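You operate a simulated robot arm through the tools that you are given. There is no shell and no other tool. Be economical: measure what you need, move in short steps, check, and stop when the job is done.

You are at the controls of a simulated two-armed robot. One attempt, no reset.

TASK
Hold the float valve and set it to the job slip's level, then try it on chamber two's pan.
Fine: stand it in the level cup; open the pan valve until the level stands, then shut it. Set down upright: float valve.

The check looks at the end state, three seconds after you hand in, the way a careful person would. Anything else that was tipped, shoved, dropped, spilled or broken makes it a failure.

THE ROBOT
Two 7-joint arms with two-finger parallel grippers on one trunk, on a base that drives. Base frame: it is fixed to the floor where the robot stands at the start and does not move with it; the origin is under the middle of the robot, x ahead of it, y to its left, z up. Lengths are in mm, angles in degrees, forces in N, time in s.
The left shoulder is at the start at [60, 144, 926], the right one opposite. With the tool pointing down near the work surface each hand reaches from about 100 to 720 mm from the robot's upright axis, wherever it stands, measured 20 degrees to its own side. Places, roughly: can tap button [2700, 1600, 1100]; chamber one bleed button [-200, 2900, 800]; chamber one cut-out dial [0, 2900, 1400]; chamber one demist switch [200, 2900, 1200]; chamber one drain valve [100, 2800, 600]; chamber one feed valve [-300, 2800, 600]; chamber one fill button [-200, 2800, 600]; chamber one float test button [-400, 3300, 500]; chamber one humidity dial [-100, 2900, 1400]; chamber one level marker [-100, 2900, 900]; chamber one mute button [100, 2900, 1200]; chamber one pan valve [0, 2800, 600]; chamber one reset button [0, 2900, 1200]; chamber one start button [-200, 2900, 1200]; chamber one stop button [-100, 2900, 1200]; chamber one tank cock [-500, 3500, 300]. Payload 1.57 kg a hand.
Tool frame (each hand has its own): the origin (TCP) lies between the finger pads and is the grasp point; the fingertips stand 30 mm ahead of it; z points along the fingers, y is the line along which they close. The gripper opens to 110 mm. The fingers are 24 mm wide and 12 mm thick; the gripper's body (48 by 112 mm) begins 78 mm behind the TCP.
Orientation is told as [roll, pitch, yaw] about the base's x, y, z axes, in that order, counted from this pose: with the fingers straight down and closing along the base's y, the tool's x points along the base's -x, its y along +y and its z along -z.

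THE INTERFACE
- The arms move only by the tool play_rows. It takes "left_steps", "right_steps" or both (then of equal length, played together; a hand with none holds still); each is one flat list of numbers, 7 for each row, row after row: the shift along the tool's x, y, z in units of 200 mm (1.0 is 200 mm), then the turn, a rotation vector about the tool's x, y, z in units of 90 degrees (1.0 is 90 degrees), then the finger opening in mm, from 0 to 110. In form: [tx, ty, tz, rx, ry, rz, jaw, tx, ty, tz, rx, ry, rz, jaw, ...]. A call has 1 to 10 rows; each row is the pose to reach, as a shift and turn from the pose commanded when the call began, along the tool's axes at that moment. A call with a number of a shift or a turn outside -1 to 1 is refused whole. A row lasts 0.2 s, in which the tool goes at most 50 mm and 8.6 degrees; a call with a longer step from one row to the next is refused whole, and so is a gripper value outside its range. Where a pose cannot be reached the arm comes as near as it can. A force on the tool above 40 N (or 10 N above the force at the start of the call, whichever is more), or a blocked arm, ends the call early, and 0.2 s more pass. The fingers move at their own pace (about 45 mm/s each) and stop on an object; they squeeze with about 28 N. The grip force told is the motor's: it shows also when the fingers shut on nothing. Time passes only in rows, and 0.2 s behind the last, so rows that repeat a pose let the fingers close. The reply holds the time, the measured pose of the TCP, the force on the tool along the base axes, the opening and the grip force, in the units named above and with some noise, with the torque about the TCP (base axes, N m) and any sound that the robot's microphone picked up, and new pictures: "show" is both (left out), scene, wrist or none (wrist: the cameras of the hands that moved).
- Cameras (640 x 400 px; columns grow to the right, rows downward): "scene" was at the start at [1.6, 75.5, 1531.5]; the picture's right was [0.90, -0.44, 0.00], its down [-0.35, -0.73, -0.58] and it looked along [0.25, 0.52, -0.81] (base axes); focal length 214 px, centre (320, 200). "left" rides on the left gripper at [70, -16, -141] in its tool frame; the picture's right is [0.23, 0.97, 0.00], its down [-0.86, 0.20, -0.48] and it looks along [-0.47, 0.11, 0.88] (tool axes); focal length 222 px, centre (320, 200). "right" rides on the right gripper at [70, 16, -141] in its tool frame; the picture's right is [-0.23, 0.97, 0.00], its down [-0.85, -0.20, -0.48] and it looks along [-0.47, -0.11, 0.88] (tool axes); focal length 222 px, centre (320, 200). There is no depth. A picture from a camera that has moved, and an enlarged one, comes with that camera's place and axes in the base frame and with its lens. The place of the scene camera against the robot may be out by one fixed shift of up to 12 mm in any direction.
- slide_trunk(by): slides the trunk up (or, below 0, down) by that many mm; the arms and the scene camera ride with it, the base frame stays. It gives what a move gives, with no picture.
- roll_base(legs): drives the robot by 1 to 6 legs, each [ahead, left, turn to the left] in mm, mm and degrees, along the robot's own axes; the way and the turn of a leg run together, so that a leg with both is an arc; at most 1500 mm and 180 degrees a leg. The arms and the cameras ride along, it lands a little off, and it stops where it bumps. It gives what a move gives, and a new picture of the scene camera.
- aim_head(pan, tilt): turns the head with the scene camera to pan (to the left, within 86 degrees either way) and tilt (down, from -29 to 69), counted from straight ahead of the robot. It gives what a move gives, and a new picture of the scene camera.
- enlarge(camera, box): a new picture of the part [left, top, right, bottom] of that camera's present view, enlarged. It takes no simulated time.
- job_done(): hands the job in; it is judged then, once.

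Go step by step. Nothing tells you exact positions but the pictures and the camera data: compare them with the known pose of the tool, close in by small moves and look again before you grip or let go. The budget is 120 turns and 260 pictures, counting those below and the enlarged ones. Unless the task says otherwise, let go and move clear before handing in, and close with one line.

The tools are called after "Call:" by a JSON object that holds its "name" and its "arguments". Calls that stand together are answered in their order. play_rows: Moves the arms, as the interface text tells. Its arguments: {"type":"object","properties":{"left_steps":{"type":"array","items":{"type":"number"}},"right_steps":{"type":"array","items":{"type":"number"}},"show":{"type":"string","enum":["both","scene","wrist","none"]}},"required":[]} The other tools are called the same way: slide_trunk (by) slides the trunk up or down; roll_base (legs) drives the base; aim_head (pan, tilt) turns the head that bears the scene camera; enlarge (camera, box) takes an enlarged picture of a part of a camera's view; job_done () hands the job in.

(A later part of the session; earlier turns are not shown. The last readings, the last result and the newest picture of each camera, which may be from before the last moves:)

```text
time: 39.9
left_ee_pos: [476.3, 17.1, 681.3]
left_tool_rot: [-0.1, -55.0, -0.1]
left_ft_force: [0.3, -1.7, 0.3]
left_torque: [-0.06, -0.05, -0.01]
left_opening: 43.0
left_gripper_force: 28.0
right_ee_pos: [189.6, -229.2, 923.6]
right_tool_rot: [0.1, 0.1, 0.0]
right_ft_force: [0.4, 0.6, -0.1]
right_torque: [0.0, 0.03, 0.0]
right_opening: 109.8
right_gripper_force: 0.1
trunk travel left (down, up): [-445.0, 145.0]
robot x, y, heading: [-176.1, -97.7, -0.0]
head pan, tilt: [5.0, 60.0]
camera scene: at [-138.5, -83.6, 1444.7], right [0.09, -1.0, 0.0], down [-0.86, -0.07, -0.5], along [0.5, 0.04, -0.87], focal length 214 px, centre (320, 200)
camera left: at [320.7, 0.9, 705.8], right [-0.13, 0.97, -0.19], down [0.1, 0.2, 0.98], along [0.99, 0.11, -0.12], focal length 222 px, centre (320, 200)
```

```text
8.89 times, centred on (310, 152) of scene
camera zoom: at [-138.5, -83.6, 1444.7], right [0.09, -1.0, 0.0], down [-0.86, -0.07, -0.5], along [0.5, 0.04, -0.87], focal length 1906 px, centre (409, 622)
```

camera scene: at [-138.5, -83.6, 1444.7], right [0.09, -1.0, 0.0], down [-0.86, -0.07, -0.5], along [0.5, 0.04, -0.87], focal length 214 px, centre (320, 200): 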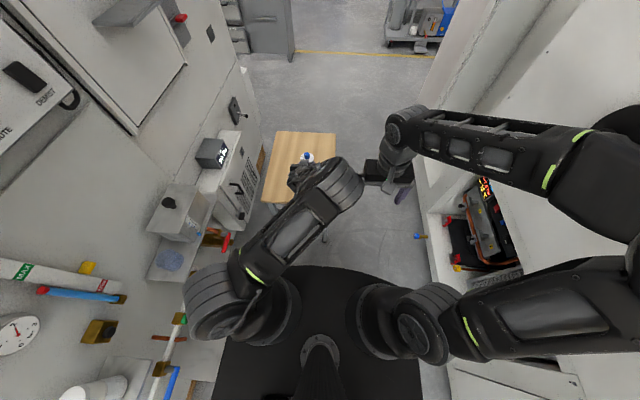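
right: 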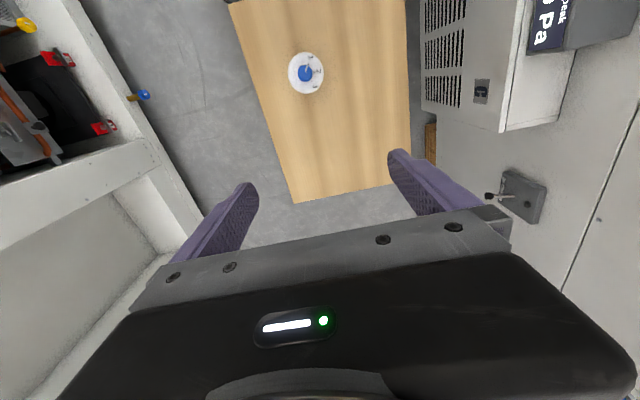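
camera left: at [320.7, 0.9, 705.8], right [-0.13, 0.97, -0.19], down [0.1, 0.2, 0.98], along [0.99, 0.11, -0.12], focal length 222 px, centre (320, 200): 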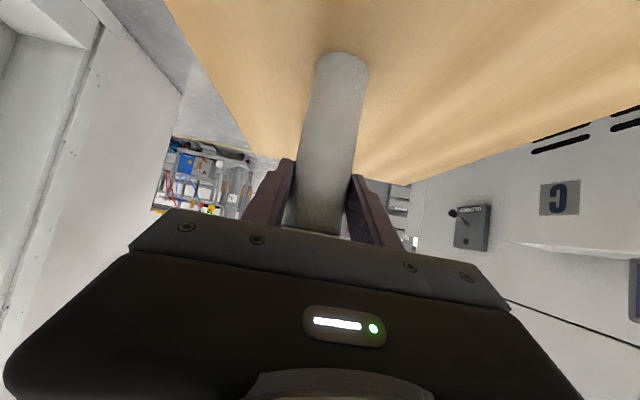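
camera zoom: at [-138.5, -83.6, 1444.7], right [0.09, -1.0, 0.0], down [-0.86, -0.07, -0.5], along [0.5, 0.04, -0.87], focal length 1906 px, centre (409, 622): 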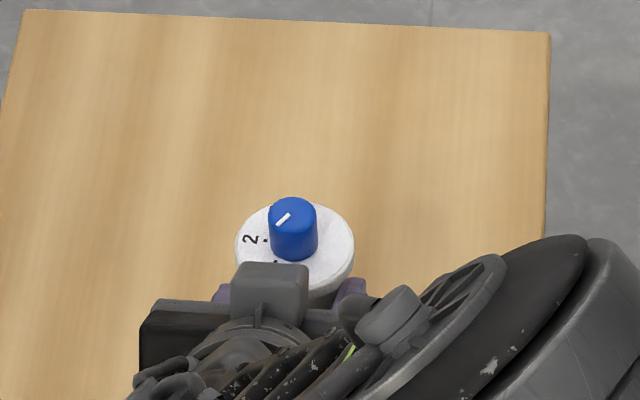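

Float held (43 mm). I lift it 50 mm and bring it nearer so the right hand can reach the knob comfortably; the right hand comes over it with its camera to read the dial.

Call:
{"name": "play_rows", "arguments": {"left_steps": [-0.1, 0, -0.07, 0, 0, 0, 20, -0.205, 0, -0.143, 0, 0, 0, 20, -0.136, -0.04, -0.241, 0, 0, 0, 20, -0.067, -0.08, -0.339, 0, 0, 0, 20, 0.002, -0.12, -0.438, 0, 0, 0, 20, 0.07, -0.16, -0.536, 0, 0, 0, 20, 0.139, -0.2, -0.634, 0, 0, 0, 20, 0.139, -0.2, -0.634, 0, 0, 0, 20], "right_steps": [-0.1, 0.07, 0, 0, 0, 0, 110, -0.2, 0.14, 0, 0, 0, 0, 110, -0.3, 0.21, 0, 0, 0, 0, 110, -0.4, 0.28, 0, 0, 0, 0, 110, -0.5, 0.35, 0, 0, 0, 0, 110, -0.6, 0.42, 0, 0, 0, 0, 110, -0.7, 0.49, 0, 0, 0, 0, 110, -0.7, 0.49, 0, 0, 0, 0, 110]}}

Call:
{"name": "enlarge", "arguments": {"camera": "right", "box": [160, 0, 480, 200]}}

```text
time: 41.7
left_ee_pos: [356.7, -21.7, 731.7]
left_tool_rot: [0.0, -55.0, 0.0]
left_ft_force: [0.4, 0.2, -1.3]
left_torque: [-0.02, 0.02, -0.01]
left_opening: 43.1
left_gripper_force: 27.4
right_ee_pos: [330.5, -131.2, 921.5]
right_tool_rot: [0.1, 0.0, -0.1]
right_ft_force: [-1.7, 0.5, 0.5]
right_torque: [0.01, 0.0, -0.01]
right_opening: 110.0
right_gripper_force: 0.0
trunk travel left (down, up): [-445.0, 145.0]
robot x, y, heading: [-172.6, -95.3, -0.2]
head pan, tilt: [5.0, 60.0]
camera scene: at [-138.4, -83.5, 1444.7], right [0.09, -1.0, 0.0], down [-0.86, -0.07, -0.5], along [0.5, 0.04, -0.87], focal length 214 px, centre (320, 200)
camera right: at [260.5, -115.2, 1063.7], right [0.23, 0.97, 0.0], down [0.85, -0.2, 0.48], along [0.47, -0.11, -0.88], focal length 222 px, centre (320, 200)
camera left: at [200.3, -36.7, 755.2], right [-0.13, 0.97, -0.19], down [0.1, 0.2, 0.98], along [0.99, 0.11, -0.12], focal length 222 px, centre (320, 200)
```

scene: 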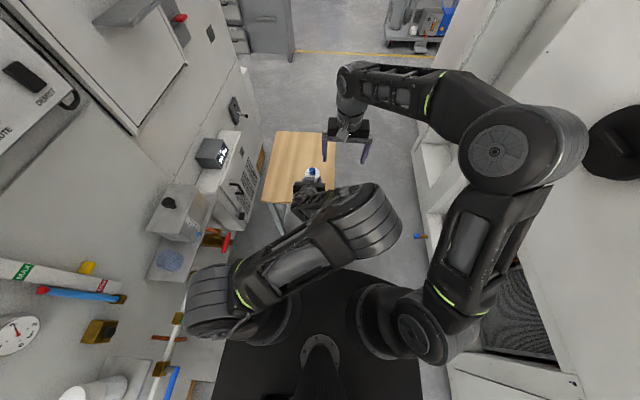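
right: 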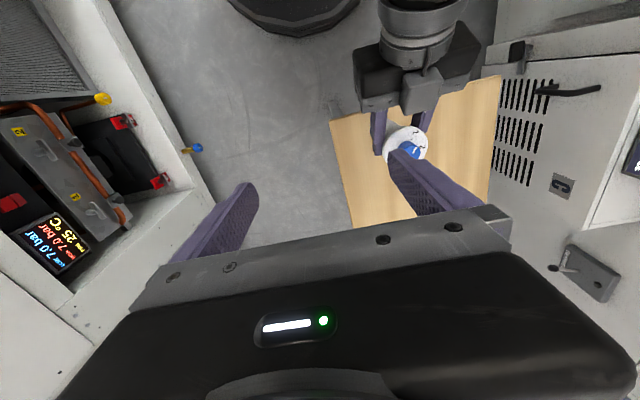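
left: 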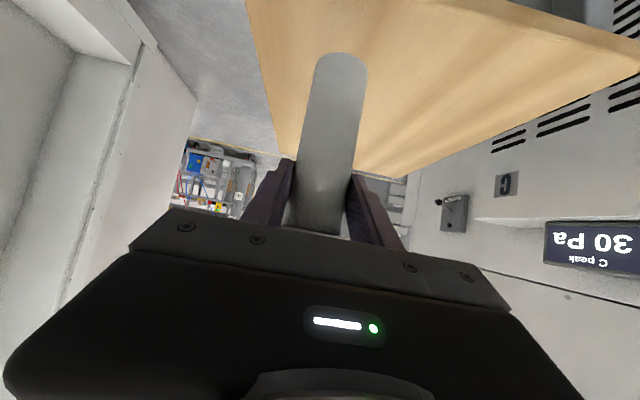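

```text
2.00 times, centred on (320, 100) of right
camera zoom: at [260.5, -115.2, 1063.7], right [0.23, 0.97, 0.0], down [0.85, -0.2, 0.48], along [0.47, -0.11, -0.88], focal length 444 px, centre (320, 400)
```

zoom: 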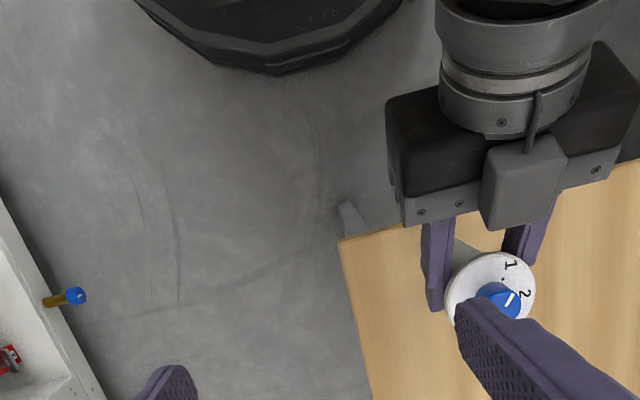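

Call:
{"name": "play_rows", "arguments": {"right_steps": [-0.05, 0.18, 0, 0, 0, 0, 110, -0.1, 0.36, 0, 0, 0, 0, 110, -0.15, 0.545, 0, 0, 0, 0, 110, -0.15, 0.545, 0.1, 0, 0, 0, 110, -0.15, 0.545, 0.1, 0, 0, 0, 110], "show": "wrist"}}

Call:
{"name": "enlarge", "arguments": {"camera": "right", "box": [240, 50, 400, 150]}}

```text
time: 42.9
left_ee_pos: [356.8, -20.2, 731.4]
left_tool_rot: [0.1, -55.0, 0.0]
left_ft_force: [0.3, -1.2, -2.5]
left_torque: [-0.02, 0.04, 0.01]
left_opening: 42.9
left_gripper_force: 28.1
right_ee_pos: [358.7, -21.8, 901.2]
right_tool_rot: [0.1, -0.2, -0.1]
right_ft_force: [0.0, 0.0, -0.1]
right_torque: [-0.01, 0.03, -0.01]
right_opening: 110.1
right_gripper_force: 0.0
trunk travel left (down, up): [-445.0, 145.0]
robot x, y, heading: [-174.4, -100.3, -0.3]
head pan, tilt: [5.0, 60.0]
camera right: at [290.2, -7.2, 1042.6], right [0.23, 0.97, 0.0], down [0.85, -0.2, 0.48], along [0.47, -0.11, -0.88], focal length 222 px, centre (320, 200)
```

right: 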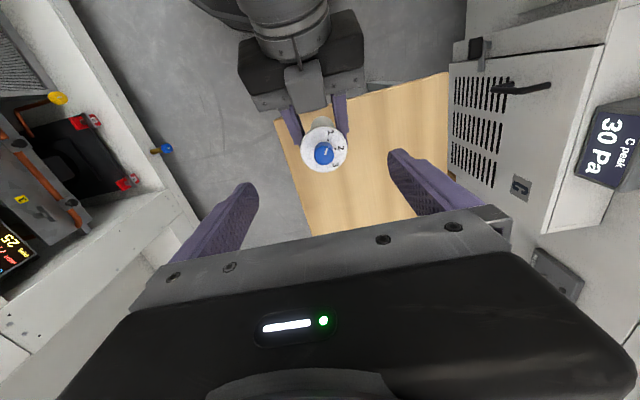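

```text
4.00 times, centred on (320, 100) of right
camera zoom: at [290.2, -7.2, 1042.6], right [0.23, 0.97, 0.0], down [0.85, -0.2, 0.48], along [0.47, -0.11, -0.88], focal length 888 px, centre (320, 600)
```

zoom: 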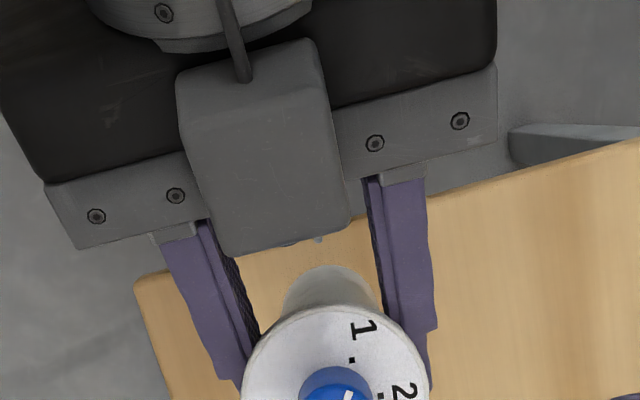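

Call:
{"name": "enlarge", "arguments": {"camera": "right", "box": [284, 117, 364, 187]}}

```text
5.71 times, centred on (324, 152) of right
camera zoom: at [290.2, -7.2, 1042.6], right [0.23, 0.97, 0.0], down [0.85, -0.2, 0.48], along [0.47, -0.11, -0.88], focal length 1269 px, centre (297, 474)
```

zoom: 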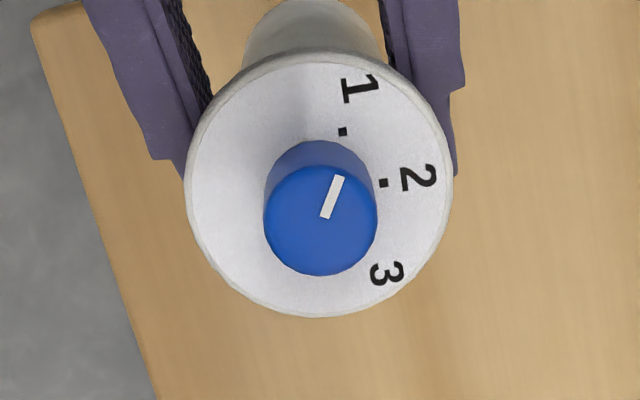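

The dial reads clearly: pointer is at 1, marks are ~60° apart, and 2 lies about 62° clockwise from above. I lower the right hand over the knob in steps.

Call:
{"name": "play_rows", "arguments": {"right_steps": [-0.036, 0.009, 0.1, 0, 0, 0, 60, -0.036, 0.009, 0.2, 0, 0, 0, 60, -0.036, 0.009, 0.3, 0, 0, 0, 60, -0.036, 0.009, 0.36, 0, 0, 0, 60, -0.036, 0.009, 0.36, 0, 0, 0, 60], "show": "wrist"}}

Call:
{"name": "enlarge", "arguments": {"camera": "right", "box": [240, 100, 400, 200]}}

Call:
{"name": "enlarge", "arguments": {"camera": "scene", "box": [260, 110, 380, 200]}}

```text
time: 44.1
left_ee_pos: [357.5, -13.8, 730.6]
left_tool_rot: [-0.2, -54.8, 1.0]
left_ft_force: [0.2, 0.2, -2.0]
left_torque: [0.03, 0.03, 0.0]
left_opening: 43.1
left_gripper_force: 28.0
right_ee_pos: [373.6, -28.8, 838.3]
right_tool_rot: [0.7, -0.6, -1.1]
right_ft_force: [-0.1, 0.8, 0.2]
right_torque: [0.04, 0.04, 0.0]
right_opening: 60.2
right_gripper_force: 0.1
trunk travel left (down, up): [-445.0, 145.0]
robot x, y, heading: [-173.9, -98.9, -0.2]
head pan, tilt: [5.0, 60.0]
camera right: at [303.2, -12.5, 979.1], right [0.25, 0.97, 0.01], down [0.84, -0.22, 0.49], along [0.47, -0.11, -0.87], focal length 222 px, centre (320, 200)
```

right: 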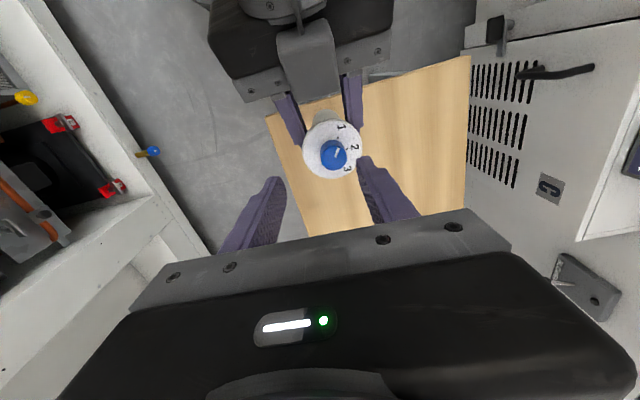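

```text
4.00 times, centred on (320, 150) of right
camera zoom: at [303.2, -12.5, 979.1], right [0.25, 0.97, 0.01], down [0.84, -0.22, 0.49], along [0.47, -0.11, -0.87], focal length 888 px, centre (320, 400)
```

zoom: 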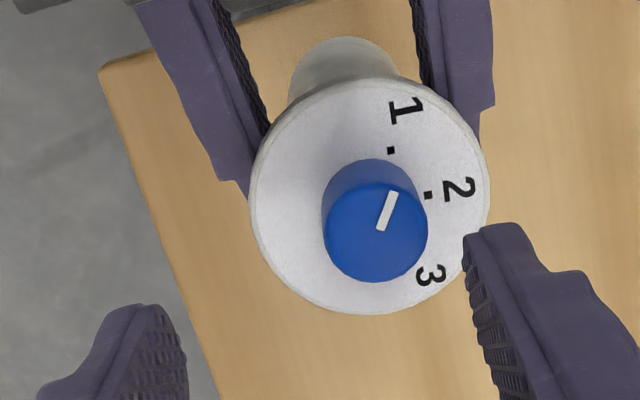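

```text
4.44 times, centred on (320, 155) of scene
camera zoom: at [-138.4, -83.5, 1444.7], right [0.09, -1.0, 0.0], down [-0.86, -0.07, -0.5], along [0.5, 0.04, -0.87], focal length 953 px, centre (320, 400)
```

zoom: 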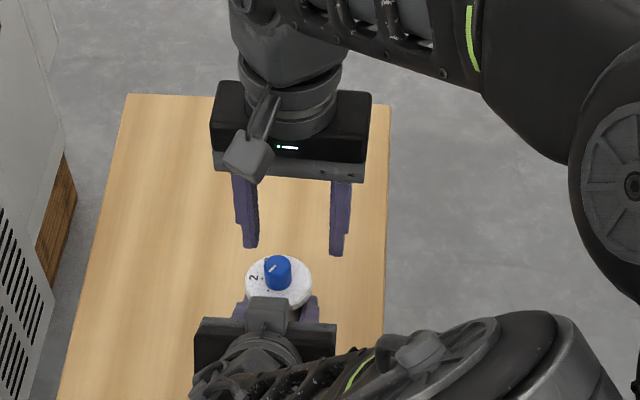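

Both hands drifted several mm off command, so the arms are probably touching somewhere. I look at the whole scene.

Call:
{"name": "enlarge", "arguments": {"camera": "scene", "box": [180, 0, 640, 400]}}

```text
1.00 times, centred on (410, 200) of scene
camera zoom: at [-138.4, -83.5, 1444.7], right [0.09, -1.0, 0.0], down [-0.86, -0.07, -0.5], along [0.5, 0.04, -0.87], focal length 214 px, centre (230, 200)
```

zoom: 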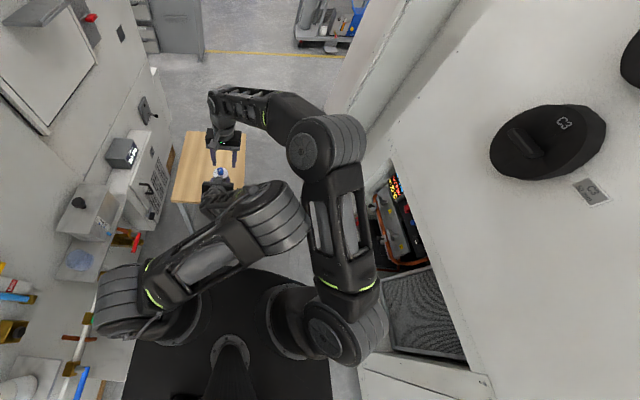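

The left elbow is touching the right upper arm. I shift both hands 90 mm to the left together.

Call:
{"name": "play_rows", "arguments": {"left_steps": [0, 0.1, 0, 0, 0, 0, 20, 0, 0.2, 0, 0, 0, 0, 20, 0, 0.3, 0, 0, 0, 0, 20, 0, 0.4, 0, 0, 0, 0, 20, 0, 0.45, 0, 0, 0, 0, 20, 0, 0.45, 0, 0, 0, 0, 20], "right_steps": [0, 0.1, -0.1, 0, 0, 0, 60, 0, 0.2, -0.15, 0, 0, 0, 60, 0, 0.3, -0.15, 0, 0, 0, 60, 0, 0.4, -0.15, 0, 0, 0, 60, 0, 0.45, -0.15, 0, 0, 0, 60, 0, 0.45, -0.15, 0, 0, 0, 60], "show": "scene"}}

Call:
{"name": "enlarge", "arguments": {"camera": "right", "box": [240, 80, 400, 180]}}

```text
time: 45.1
left_ee_pos: [358.4, 49.0, 733.8]
left_tool_rot: [-0.2, -55.2, -0.5]
left_ft_force: [-0.6, 0.4, -0.9]
left_torque: [0.0, 0.04, 0.02]
left_opening: 42.9
left_gripper_force: 28.0
right_ee_pos: [404.4, -13.7, 840.1]
right_tool_rot: [0.1, 2.6, -8.1]
right_ft_force: [-0.4, 0.2, 0.1]
right_torque: [-0.01, 0.02, 0.01]
right_opening: 59.9
right_gripper_force: 0.1
trunk travel left (down, up): [-445.0, 145.0]
robot x, y, heading: [-175.6, -101.8, -0.1]
head pan, tilt: [5.0, 60.0]
stopped in row 5 (right hand): the arm was blocked; the commanded pose is now the measured one
camera scene: at [-138.5, -83.7, 1444.7], right [0.09, -1.0, 0.0], down [-0.86, -0.07, -0.5], along [0.5, 0.04, -0.87], focal length 214 px, centre (320, 200)
```

scene: 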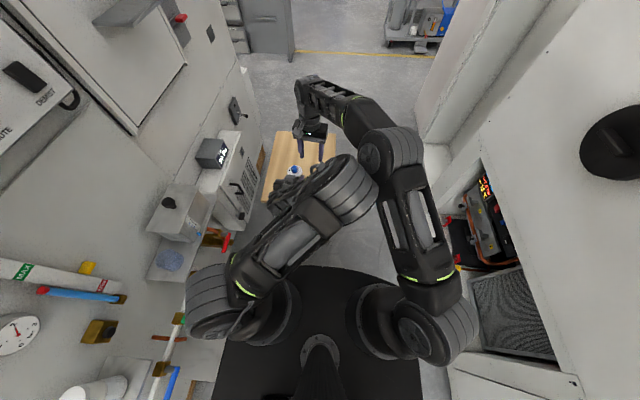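

```text
4.00 times, centred on (320, 130) of right
camera zoom: at [345.1, 10.1, 983.1], right [0.36, 0.93, -0.01], down [0.84, -0.32, 0.44], along [0.41, -0.17, -0.9], focal length 888 px, centre (320, 480)
```

zoom: 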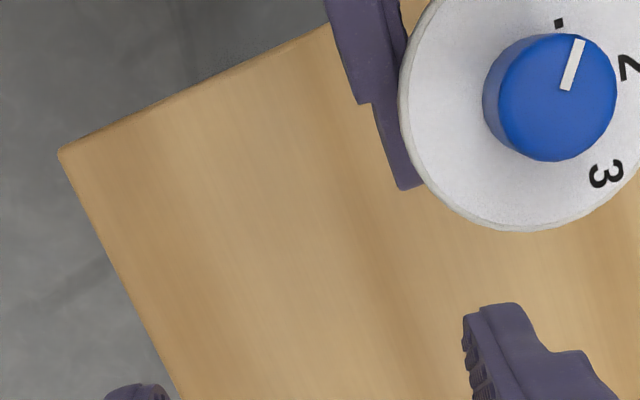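

The right elbow swings in as well, so I retreat the right hand and instead yaw the left hand so that it holds the float from the left side, moving its elbow away from the middle.

Call:
{"name": "play_rows", "arguments": {"right_steps": [0, -0.1, -0.15, 0, 0, 0, 60, 0, -0.25, -0.3, 0, 0, 0, 60, 0, -0.45, -0.4, 0, 0, 0, 60, 0, -0.65, -0.5, 0, 0, 0, 60, 0, -0.8, -0.5, 0, 0, 0.09, 60, 0, -0.8, -0.5, 0, 0, 0.09, 60], "show": "none"}}

Call:
{"name": "play_rows", "arguments": {"left_steps": [0, 0.05, 0, 0.065, 0, 0.046, 20, 0, 0.05, 0, 0.13, 0, 0.091, 20, 0, 0.05, 0, 0.195, 0, 0.137, 20, 0, 0.05, 0, 0.26, 0, 0.182, 20, 0, 0.05, 0, 0.325, 0, 0.228, 20, 0, 0.05, 0, 0.39, 0, 0.273, 20, 0, 0.05, 0, 0.455, 0, 0.319, 20, 0, 0.05, 0, 0.455, 0, 0.319, 20]}}

```text
time: 46.5
left_ee_pos: [360.9, 49.2, 733.9]
left_tool_rot: [0.0, -55.3, -0.4]
left_ft_force: [-0.2, -0.3, -1.7]
left_torque: [-0.02, 0.05, 0.0]
left_opening: 43.0
left_gripper_force: 27.4
right_ee_pos: [387.4, -173.0, 935.8]
right_tool_rot: [-0.3, 2.5, -16.3]
right_ft_force: [0.6, 0.4, 0.7]
right_torque: [0.0, 0.02, 0.0]
right_opening: 60.3
right_gripper_force: 0.2
trunk travel left (down, up): [-445.0, 145.0]
robot x, y, heading: [-173.3, -98.6, 0.0]
head pan, tilt: [5.0, 60.0]
```

```text
time: 48.3
left_ee_pos: [344.6, -8.5, 779.8]
left_tool_rot: [0.6, -55.0, -51.0]
left_ft_force: [0.5, -1.3, -1.0]
left_torque: [0.02, 0.0, 0.02]
left_opening: 43.0
left_gripper_force: 27.4
left hand out of reach, approached as far as the arm can: row 4, 5, 6, 7, 8
right_ee_pos: [387.6, -171.8, 937.1]
right_tool_rot: [-0.3, 2.6, -16.1]
right_ft_force: [0.0, 0.2, -0.3]
right_torque: [0.0, 0.02, -0.02]
right_opening: 59.7
right_gripper_force: 0.1
trunk travel left (down, up): [-445.0, 145.0]
robot x, y, heading: [-174.4, -103.1, 0.1]
head pan, tilt: [5.0, 60.0]
camera scene: at [-138.4, -83.5, 1444.7], right [0.09, -1.0, 0.0], down [-0.86, -0.07, -0.5], along [0.5, 0.04, -0.87], focal length 214 px, centre (320, 200)
camera left: at [231.8, 100.8, 802.8], right [0.67, 0.72, -0.18], down [0.21, 0.05, 0.98], along [0.71, -0.69, -0.12], focal length 222 px, centre (320, 200)
```

scene: 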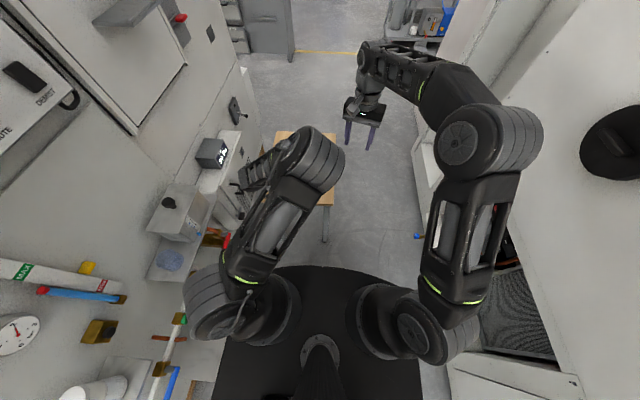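
left: 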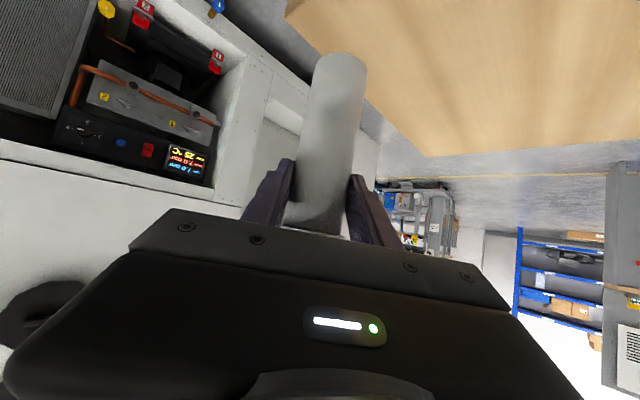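

Call:
{"name": "play_rows", "arguments": {"left_steps": [-0.062, 0.106, 0.088, 0, 0, 0, 20, -0.123, 0.212, 0.176, 0, 0, 0, 20, -0.185, 0.318, 0.264, 0, 0, 0, 20, -0.185, 0.318, 0.264, 0, 0, 0, 20], "show": "scene"}}

Call:
{"name": "enlarge", "arguments": {"camera": "right", "box": [320, 0, 640, 200]}}

```text
time: 49.3
left_ee_pos: [428.4, -36.4, 786.2]
left_tool_rot: [0.7, -55.1, -51.0]
left_ft_force: [0.4, 0.3, -1.9]
left_torque: [0.04, 0.03, -0.01]
left_opening: 42.9
left_gripper_force: 28.1
left hand out of reach, approached as far as the arm can: row 1, 2, 3, 4
right_ee_pos: [387.4, -173.2, 936.4]
right_tool_rot: [-0.3, 2.6, -16.1]
right_ft_force: [-0.5, 0.2, 0.1]
right_torque: [0.03, 0.02, -0.04]
right_opening: 59.9
right_gripper_force: 0.0
trunk travel left (down, up): [-445.0, 145.0]
robot x, y, heading: [-171.9, -98.4, 0.1]
head pan, tilt: [5.0, 60.0]
camera scene: at [-138.3, -83.5, 1444.7], right [0.09, -1.0, 0.0], down [-0.86, -0.07, -0.5], along [0.5, 0.04, -0.87], focal length 214 px, centre (320, 200)
```

scene: 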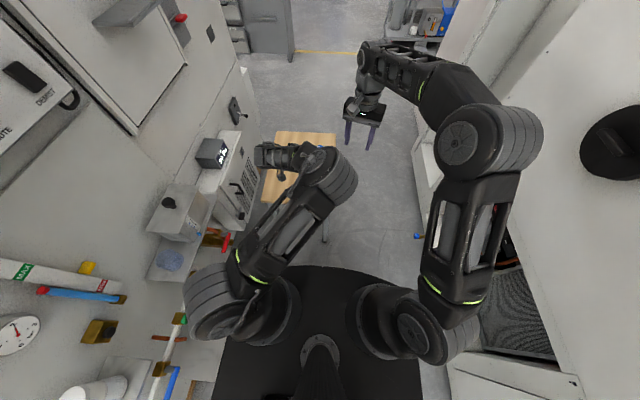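

```text
2.00 times, centred on (480, 100) of right
camera zoom: at [332.2, -139.4, 1081.3], right [0.49, 0.87, -0.02], down [0.79, -0.43, 0.44], along [0.38, -0.23, -0.9], focal length 444 px, centre (0, 400)
```

zoom: 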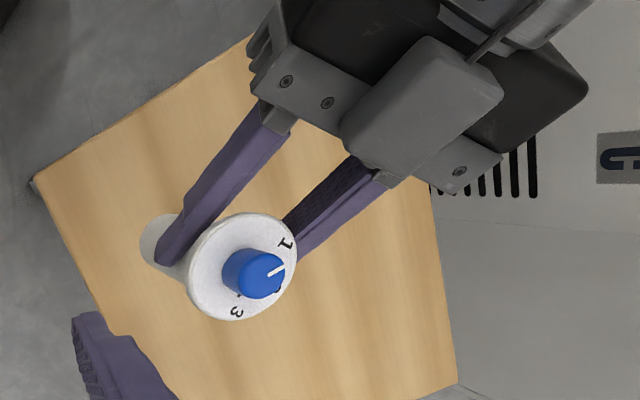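

Call:
{"name": "play_rows", "arguments": {"left_steps": [-0.096, -0.063, 0.028, 0, 0, 0, 20, -0.192, -0.126, 0.056, 0, 0, 0, 20, -0.192, -0.126, 0.056, 0, 0, 0, 20], "show": "none"}}

```text
time: 50.1
left_ee_pos: [429.0, -75.9, 810.8]
left_tool_rot: [0.4, -55.2, -51.1]
left_ft_force: [-0.3, 0.1, -2.3]
left_torque: [0.01, 0.01, -0.01]
left_opening: 42.9
left_gripper_force: 27.5
right_ee_pos: [386.9, -173.9, 936.1]
right_tool_rot: [-0.3, 2.6, -16.1]
right_ft_force: [-0.2, 0.8, 0.1]
right_torque: [0.01, 0.01, -0.02]
right_opening: 59.8
right_gripper_force: 0.1
trunk travel left (down, up): [-445.0, 145.0]
robot x, y, heading: [-176.3, -99.5, 0.1]
head pan, tilt: [5.0, 60.0]
```

Commands restart from the achieved pose, good. Now right hand squared up, pre-yawed +30°, and placed above the knob.

Call:
{"name": "play_rows", "arguments": {"right_steps": [0, 0.05, -0.05, 0, -0.01, -0.085, 60, -0.02, 0.15, -0.05, 0, -0.02, -0.17, 60, -0.04, 0.25, -0.05, 0, -0.029, -0.255, 60, -0.06, 0.34, -0.05, 0, -0.029, -0.34, 60, -0.08, 0.43, -0.05, 0, -0.029, -0.425, 60, -0.099, 0.507, -0.05, 0, -0.029, -0.51, 60, -0.099, 0.507, -0.05, 0, -0.029, -0.51, 60]}}

Call:
{"name": "enlarge", "arguments": {"camera": "right", "box": [240, 80, 400, 180]}}

```text
time: 51.7
left_ee_pos: [429.8, -74.9, 811.7]
left_tool_rot: [0.3, -55.2, -51.1]
left_ft_force: [-0.6, -0.4, -2.0]
left_torque: [0.06, 0.01, -0.01]
left_opening: 43.0
left_gripper_force: 27.8
right_ee_pos: [415.0, -101.7, 971.0]
right_tool_rot: [0.3, -2.5, 29.9]
right_ft_force: [-0.3, 0.3, -0.7]
right_torque: [0.01, 0.02, -0.01]
right_opening: 59.8
right_gripper_force: 0.0
right hand out of reach, approached as far as the arm can: row 5, 6, 7
trunk travel left (down, up): [-445.0, 145.0]
robot x, y, heading: [-174.8, -97.1, -0.0]
head pan, tilt: [5.0, 60.0]
camera scene: at [-137.3, -83.6, 1444.6], right [0.09, -1.0, 0.0], down [-0.86, -0.07, -0.5], along [0.5, 0.04, -0.87], focal length 214 px, centre (320, 200)
camera right: at [340.9, -126.9, 1109.8], right [-0.29, 0.96, 0.02], down [0.82, 0.24, 0.51], along [0.49, 0.16, -0.86], focal length 222 px, centre (320, 200)
```

scene: 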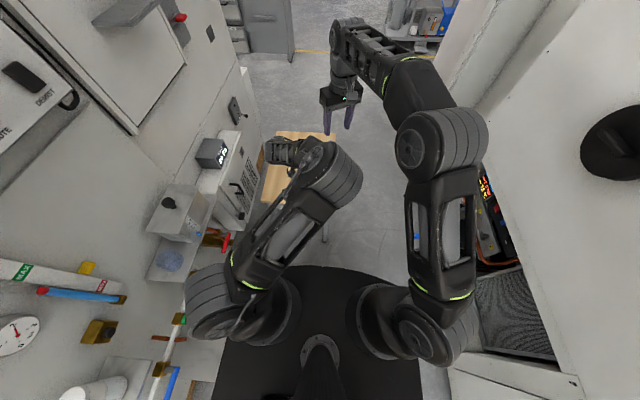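
right: 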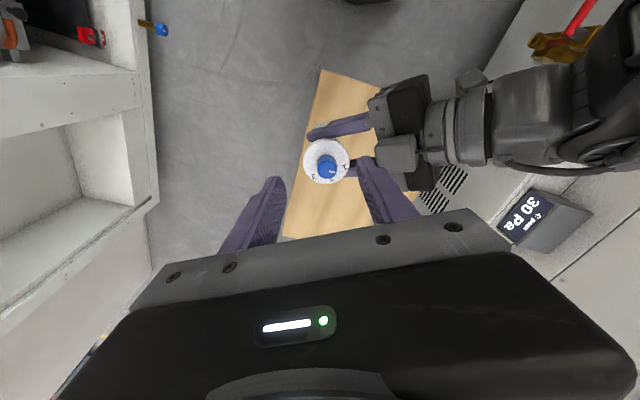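

```text
4.00 times, centred on (320, 130) of right
camera zoom: at [340.9, -126.9, 1109.8], right [-0.29, 0.96, 0.02], down [0.82, 0.24, 0.51], along [0.49, 0.16, -0.86], focal length 888 px, centre (320, 480)
```

zoom: 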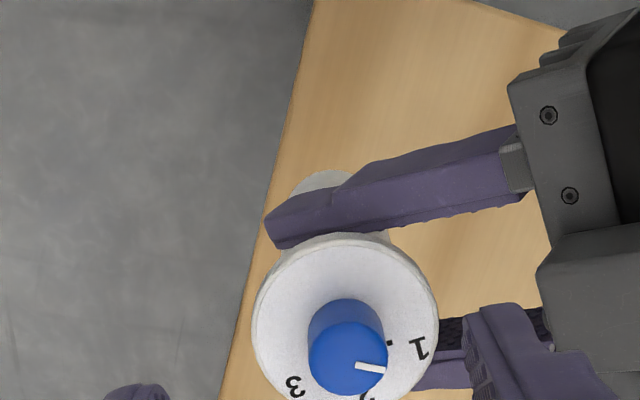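

Call:
{"name": "play_rows", "arguments": {"right_steps": [-0.03, 0.005, 0.05, 0, 0.014, 0.083, 60, -0.06, 0.01, 0.1, 0, 0.028, 0.166, 60, -0.09, 0.015, 0.18, 0, 0.028, 0.25, 60, -0.122, 0.022, 0.255, 0, 0.028, 0.333, 60, -0.122, 0.022, 0.255, 0, 0.028, 0.333, 60]}}

Call:
{"name": "enlarge", "arguments": {"camera": "right", "box": [240, 80, 400, 180]}}

```text
time: 52.9
left_ee_pos: [428.0, -75.5, 811.8]
left_tool_rot: [0.3, -55.3, -51.0]
left_ft_force: [0.4, 1.0, -1.5]
left_torque: [0.04, -0.02, -0.01]
left_opening: 43.0
left_gripper_force: 28.2
right_ee_pos: [415.7, -104.7, 969.9]
right_tool_rot: [1.9, -2.1, 5.6]
right_ft_force: [0.5, 0.2, 0.0]
right_torque: [-0.03, 0.0, 0.01]
right_opening: 59.9
right_gripper_force: 0.0
right hand out of reach, approached as far as the arm can: row 1, 2, 3, 4, 5
trunk travel left (down, up): [-445.0, 145.0]
robot x, y, heading: [-174.7, -101.7, 0.1]
head pan, tilt: [5.0, 60.0]
camera scene: at [-139.2, -82.1, 1444.7], right [0.09, -1.0, 0.0], down [-0.86, -0.07, -0.5], along [0.5, 0.04, -0.87], focal length 214 px, centre (320, 200)
camera right: at [341.2, -101.2, 1108.9], right [0.13, 0.99, 0.04], down [0.85, -0.13, 0.5], along [0.5, -0.03, -0.86], focal length 222 px, centre (320, 200)
```

scene: 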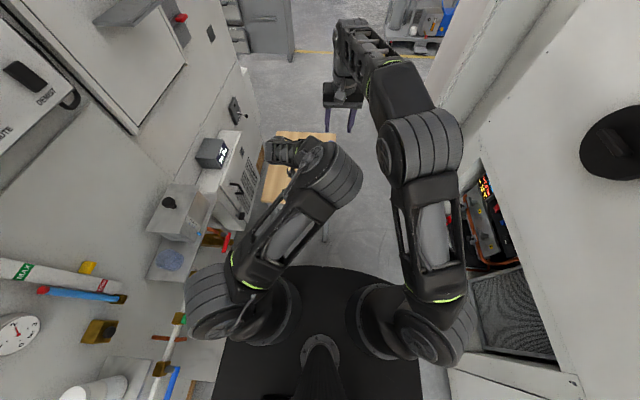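
right: 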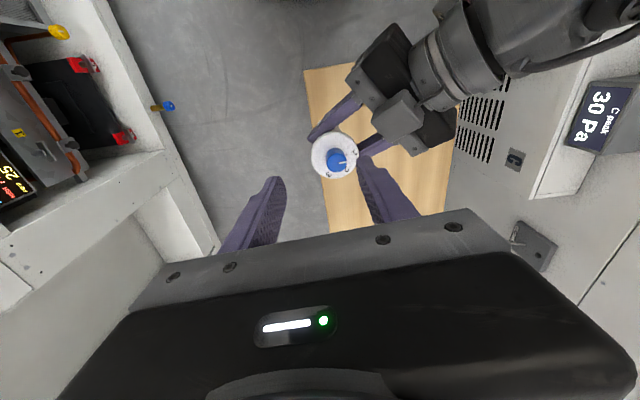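

```text
4.00 times, centred on (320, 130) of right
camera zoom: at [341.2, -101.2, 1108.9], right [0.13, 0.99, 0.04], down [0.85, -0.13, 0.5], along [0.5, -0.03, -0.86], focal length 888 px, centre (320, 480)
```

zoom: 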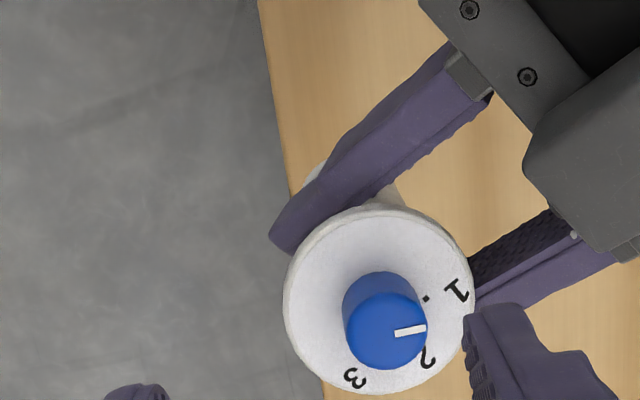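

The right hand is at its far limit; I bring the float right and lower, nearer the right shoulder.

Call:
{"name": "play_rows", "arguments": {"left_steps": [0.021, -0.112, 0.087, 0, 0, 0, 20, 0.042, -0.225, 0.173, 0, 0, 0, 20, 0.062, -0.337, 0.26, 0, 0, 0, 20, 0.062, -0.337, 0.26, 0, 0, 0, 20], "show": "scene"}}

```text
time: 53.9
left_ee_pos: [398.8, -146.7, 769.4]
left_tool_rot: [0.4, -55.2, -51.0]
left_ft_force: [-0.6, 0.1, -1.7]
left_torque: [-0.02, 0.01, 0.02]
left_opening: 43.0
left_gripper_force: 28.1
right_ee_pos: [416.6, -105.8, 969.6]
right_tool_rot: [2.1, -2.1, 5.6]
right_ft_force: [-0.7, 0.3, 0.7]
right_torque: [0.03, 0.02, 0.03]
right_opening: 60.0
right_gripper_force: 0.0
trunk travel left (down, up): [-445.0, 145.0]
robot x, y, heading: [-176.7, -103.6, -0.2]
head pan, tilt: [5.0, 60.0]
camera scene: at [-138.3, -83.5, 1444.7], right [0.09, -1.0, 0.0], down [-0.86, -0.07, -0.5], along [0.5, 0.04, -0.87], focal length 214 px, centre (320, 200)
```

scene: 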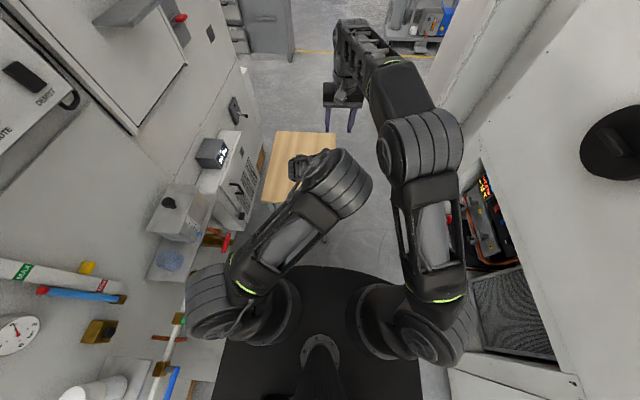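

Call:
{"name": "play_rows", "arguments": {"right_steps": [0.022, -0.062, 0.05, 0.012, 0.012, 0.031, 60, 0.044, -0.124, 0.15, 0.023, 0.023, 0.062, 60, 0.066, -0.186, 0.25, 0.023, 0.023, 0.062, 60, 0.088, -0.248, 0.35, 0.023, 0.023, 0.062, 60, 0.088, -0.248, 0.35, 0.023, 0.023, 0.062, 60]}}

Call:
{"name": "enlarge", "arguments": {"camera": "right", "box": [240, 80, 400, 180]}}

```text
time: 55.1
left_ee_pos: [399.0, -144.6, 770.8]
left_tool_rot: [0.4, -55.4, -51.0]
left_ft_force: [0.1, 0.8, -1.1]
left_torque: [-0.03, 0.04, -0.03]
left_opening: 42.9
left_gripper_force: 27.7
right_ee_pos: [409.9, -153.0, 898.4]
right_tool_rot: [0.0, -0.1, -0.1]
right_ft_force: [0.7, 0.0, 0.7]
right_torque: [0.01, 0.02, 0.01]
right_opening: 60.2
right_gripper_force: 0.0
trunk travel left (down, up): [-445.0, 145.0]
robot x, y, heading: [-176.6, -96.2, -0.1]
head pan, tilt: [5.0, 60.0]
camera scene: at [-138.3, -83.5, 1444.7], right [0.09, -1.0, 0.0], down [-0.86, -0.07, -0.5], along [0.5, 0.04, -0.87], focal length 214 px, centre (320, 200)
camera right: at [340.2, -137.8, 1038.9], right [0.22, 0.97, 0.0], down [0.86, -0.2, 0.48], along [0.47, -0.11, -0.88], focal length 222 px, centre (320, 200)
```

scene: 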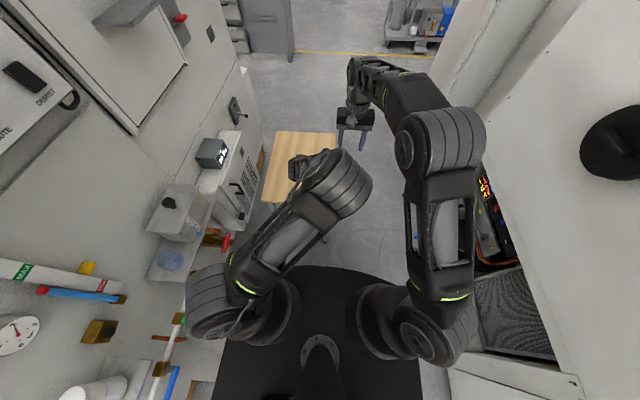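
right: 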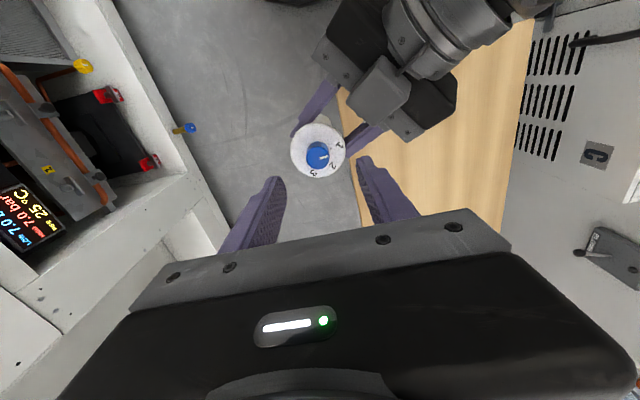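

```text
4.00 times, centred on (320, 130) of right
camera zoom: at [340.2, -137.8, 1038.9], right [0.22, 0.97, 0.0], down [0.86, -0.2, 0.48], along [0.47, -0.11, -0.88], focal length 888 px, centre (320, 480)
```

zoom: 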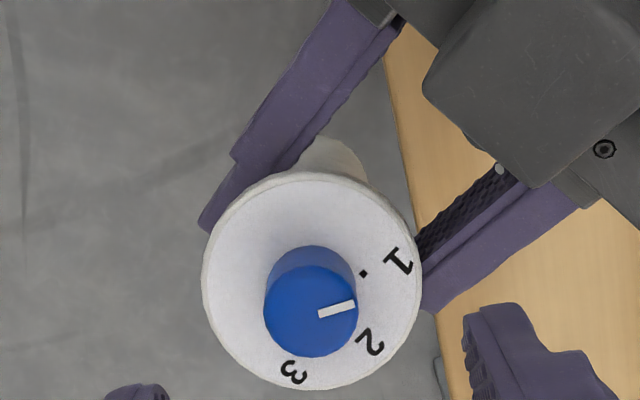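

Call:
{"name": "play_rows", "arguments": {"right_steps": [0.022, -0.012, 0, 0, 0, 0, 46, 0.022, -0.012, 0, 0, 0, 0, 46, 0.022, -0.012, 0.1, 0, 0, 0, 46, 0.022, -0.012, 0.19, 0, 0, 0, 46, 0.022, -0.012, 0.19, 0, 0, 0, 46], "show": "wrist"}}

Call:
{"name": "enlarge", "arguments": {"camera": "right", "box": [240, 100, 400, 220]}}

Call:
{"name": "enlarge", "arguments": {"camera": "scene", "box": [260, 80, 420, 200]}}

```text
time: 56.3
left_ee_pos: [398.5, -146.4, 771.3]
left_tool_rot: [0.4, -55.3, -51.1]
left_ft_force: [-0.3, 0.6, -0.8]
left_torque: [0.04, 0.04, 0.01]
left_opening: 42.5
left_gripper_force: 27.8
right_ee_pos: [403.7, -154.4, 860.7]
right_tool_rot: [0.0, 0.1, 0.1]
right_ft_force: [0.7, 0.1, 0.0]
right_torque: [-0.01, -0.01, 0.0]
right_opening: 46.2
right_gripper_force: 0.0
trunk travel left (down, up): [-445.0, 145.0]
robot x, y, heading: [-174.8, -97.2, -0.1]
head pan, tilt: [5.0, 60.0]
camera right: at [334.8, -140.0, 1002.1], right [0.23, 0.97, 0.0], down [0.86, -0.2, 0.48], along [0.47, -0.11, -0.88], focal length 222 px, centre (320, 200)
```

right: 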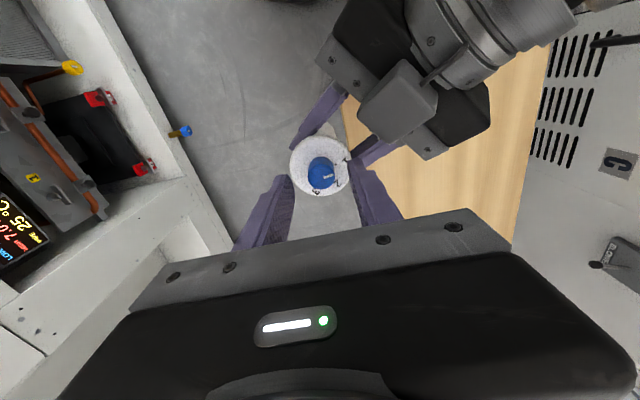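

```text
3.33 times, centred on (320, 160) of right
camera zoom: at [334.8, -140.0, 1002.1], right [0.23, 0.97, 0.0], down [0.86, -0.2, 0.48], along [0.47, -0.11, -0.88], focal length 740 px, centre (320, 333)
```

zoom: 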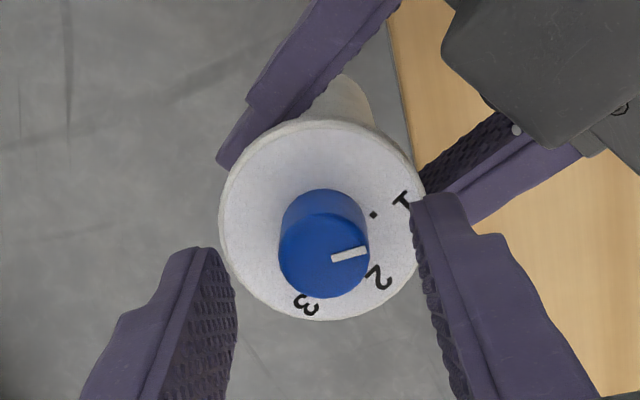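

```text
3.33 times, centred on (340, 140) of scene
camera zoom: at [-138.3, -83.5, 1444.7], right [0.09, -1.0, 0.0], down [-0.86, -0.07, -0.5], along [0.5, 0.04, -0.87], focal length 715 px, centre (253, 400)
```

zoom: 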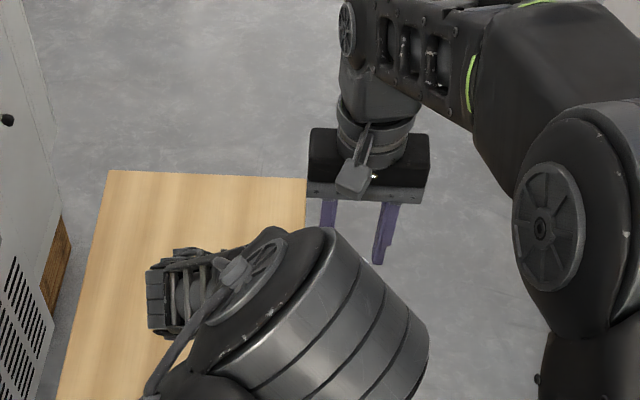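

Knob is centred between the fingers. Descend 15 mm and grip it gently.

Call:
{"name": "play_rows", "arguments": {"right_steps": [0, 0, 0.04, 0, 0, 0, 46, 0, 0, 0.075, 0, 0, 0, 46, 0, 0, 0.075, 0, 0, 0, 30, 0, 0, 0.075, 0, 0, 0, 18, 0, 0, 0.075, 0, 0, 0, 18, 0, 0, 0.075, 0, 0, 0, 18], "show": "wrist"}}

Call:
{"name": "enlarge", "arguments": {"camera": "right", "box": [240, 100, 400, 220]}}

```text
time: 57.7
left_ee_pos: [399.1, -145.7, 769.6]
left_tool_rot: [0.3, -55.3, -51.1]
left_ft_force: [0.0, -0.2, -1.6]
left_torque: [0.04, 0.04, 0.03]
left_opening: 43.0
left_gripper_force: 28.3
right_ee_pos: [403.8, -155.2, 844.5]
right_tool_rot: [0.0, 0.0, 0.1]
right_ft_force: [0.7, 1.5, 1.1]
right_torque: [0.02, 0.01, -0.05]
right_opening: 22.0
right_gripper_force: 28.3
trunk travel left (down, up): [-445.0, 145.0]
robot x, y, heading: [-175.5, -98.4, -0.5]
head pan, tilt: [5.0, 60.0]
camera right: at [334.7, -139.6, 987.0], right [0.23, 0.97, 0.0], down [0.86, -0.2, 0.48], along [0.47, -0.11, -0.88], focal length 222 px, centre (320, 200)
```

right: 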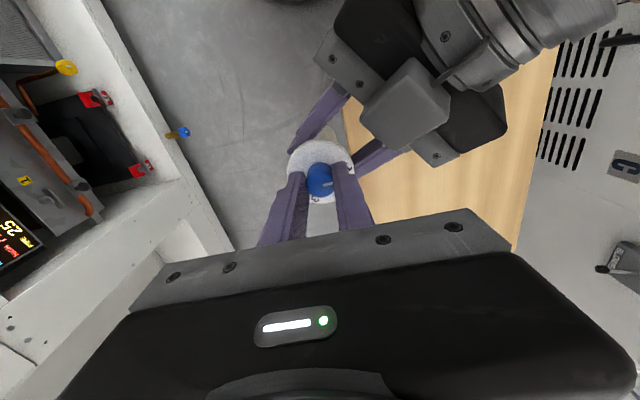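

```text
3.33 times, centred on (320, 160) of right
camera zoom: at [334.7, -139.6, 987.0], right [0.23, 0.97, 0.0], down [0.86, -0.2, 0.48], along [0.47, -0.11, -0.88], focal length 740 px, centre (320, 333)
```

zoom: 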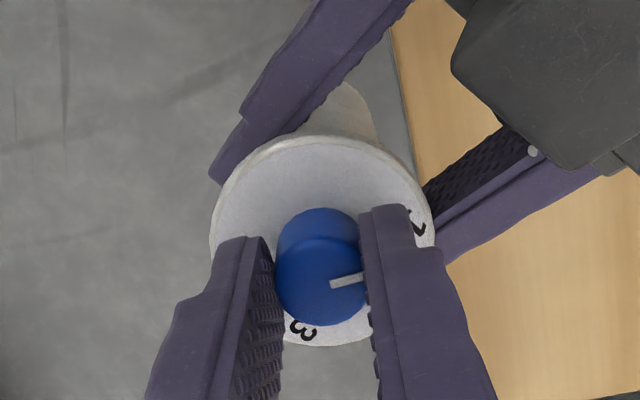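

Call:
{"name": "play_rows", "arguments": {"right_steps": [0, 0, 0, 0, 0, 0.083, 18, 0, 0, 0, 0, 0, 0.166, 18, 0, 0, 0, 0, 0, 0.249, 18, 0, 0, 0, 0, 0, 0.332, 18, 0, 0, 0, 0, 0, 0.415, 18, 0, 0, 0, 0, 0, 0.5, 18, 0, 0, 0, 0, 0, 0.585, 18, 0, 0, 0, 0, 0, 0.67, 18, 0, 0, 0, 0, 0, 0.67, 18], "show": "wrist"}}

Call:
{"name": "enlarge", "arguments": {"camera": "right", "box": [240, 100, 400, 220]}}

```text
time: 59.7
left_ee_pos: [398.2, -147.1, 769.9]
left_tool_rot: [0.2, -55.3, -51.1]
left_ft_force: [-4.7, -15.5, 1.2]
left_torque: [0.13, -0.35, -0.12]
left_opening: 42.9
left_gripper_force: 27.8
right_ee_pos: [404.2, -154.2, 846.1]
right_tool_rot: [0.1, 0.1, -60.3]
right_ft_force: [4.4, 14.4, -1.0]
right_torque: [1.0, -0.01, 0.02]
right_opening: 22.0
right_gripper_force: 27.8
trunk travel left (down, up): [-445.0, 145.0]
robot x, y, heading: [-173.6, -98.3, -0.1]
head pan, tilt: [5.0, 60.0]
camera right: at [384.5, -86.8, 987.5], right [0.96, 0.29, 0.0], down [0.25, -0.84, 0.48], along [0.14, -0.46, -0.88], focal length 222 px, centre (320, 200)
```

right: 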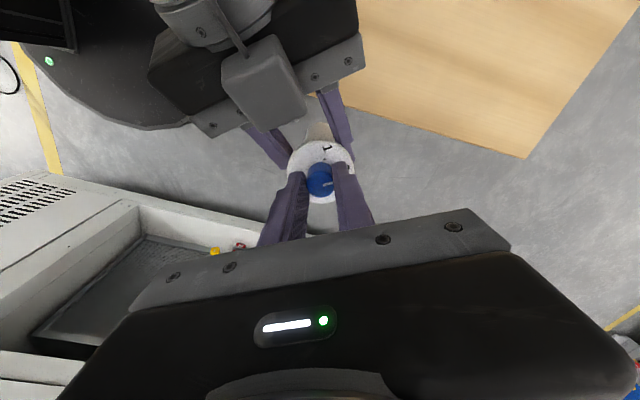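

```text
3.33 times, centred on (320, 160) of right
camera zoom: at [384.5, -86.8, 987.5], right [0.96, 0.29, 0.0], down [0.25, -0.84, 0.48], along [0.14, -0.46, -0.88], focal length 740 px, centre (320, 333)
```

zoom: 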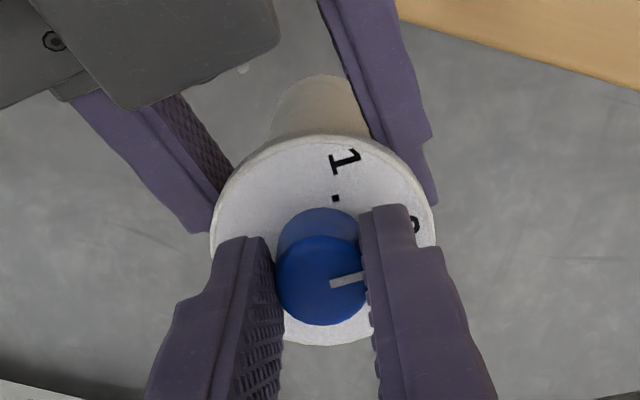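

The knob turned with the hand. I open, lift, and check the pointer.

Call:
{"name": "play_rows", "arguments": {"right_steps": [0, 0, 0, 0, 0, 0, 50, 0, 0, 0, 0, 0, 0, 50, 0, 0, -0.1, 0, 0, 0, 50, 0, 0, -0.25, 0, 0, 0, 50, 0, 0, -0.25, 0, 0, 0, 50], "show": "none"}}

Call:
{"name": "enlarge", "arguments": {"camera": "right", "box": [272, 120, 368, 192]}}

```text
time: 60.9
left_ee_pos: [398.2, -147.2, 770.7]
left_tool_rot: [0.4, -55.2, -51.0]
left_ft_force: [0.1, -0.1, -1.9]
left_torque: [0.04, 0.02, 0.03]
left_opening: 42.8
left_gripper_force: 28.0
right_ee_pos: [406.3, -156.8, 897.1]
right_tool_rot: [-0.1, 0.0, -60.1]
right_ft_force: [0.5, 0.9, 0.1]
right_torque: [-0.01, -0.01, -0.02]
right_opening: 50.2
right_gripper_force: 0.1
trunk travel left (down, up): [-445.0, 145.0]
robot x, y, heading: [-175.7, -100.7, -0.1]
head pan, tilt: [5.0, 60.0]
```

```text
5.56 times, centred on (320, 156) of right
camera zoom: at [385.5, -88.5, 1037.5], right [0.96, 0.29, 0.0], down [0.25, -0.84, 0.48], along [0.14, -0.46, -0.88], focal length 1234 px, centre (320, 444)
```

zoom: 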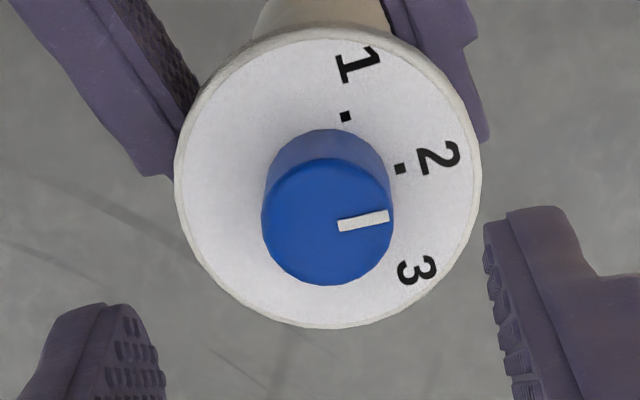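

The pointer sits on 2. Now I withdraw the right hand, and return the left hand to a straight-ahead yaw for carrying.

Call:
{"name": "play_rows", "arguments": {"right_steps": [0, 0, -0.2, 0, 0, 0, 50, -0.02, -0.05, -0.4, 0, 0, -0.08, 50, -0.05, -0.15, -0.4, 0, 0, -0.165, 50, -0.08, -0.22, -0.4, 0, 0, -0.25, 50, -0.12, -0.3, -0.4, 0, 0, -0.335, 50, -0.15, -0.38, -0.4, 0, 0, -0.42, 50, -0.18, -0.43, -0.4, 0, 0, -0.505, 50, -0.196, -0.46, -0.4, 0, 0, -0.59, 50, -0.196, -0.46, -0.4, 0, 0, -0.667, 50, -0.196, -0.46, -0.4, 0, 0, -0.667, 50], "show": "scene"}}

```text
time: 63.1
left_ee_pos: [399.0, -145.2, 770.1]
left_tool_rot: [0.4, -55.4, -51.0]
left_ft_force: [0.2, -0.4, -1.9]
left_torque: [0.04, 0.02, 0.02]
left_opening: 42.8
left_gripper_force: 28.0
right_ee_pos: [343.9, -236.7, 976.3]
right_tool_rot: [-0.1, 0.1, -0.1]
right_ft_force: [-0.6, -0.5, -0.9]
right_torque: [-0.02, -0.01, -0.01]
right_opening: 50.1
right_gripper_force: 0.1
trunk travel left (down, up): [-445.0, 145.0]
robot x, y, heading: [-171.3, -99.5, -0.0]
head pan, tilt: [5.0, 60.0]
camera scene: at [-138.3, -83.6, 1444.7], right [0.09, -1.0, 0.0], down [-0.86, -0.07, -0.5], along [0.5, 0.04, -0.87], focal length 214 px, centre (320, 200)
```

scene: 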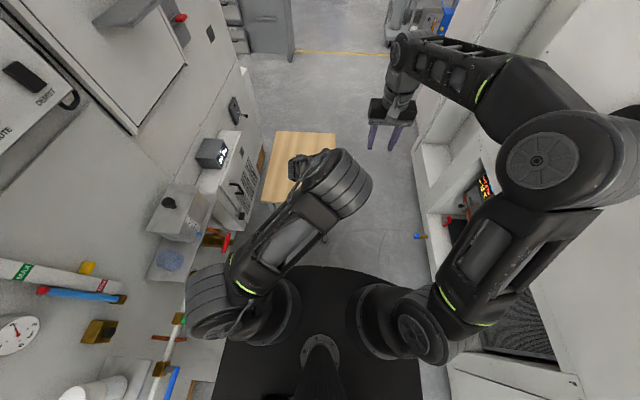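

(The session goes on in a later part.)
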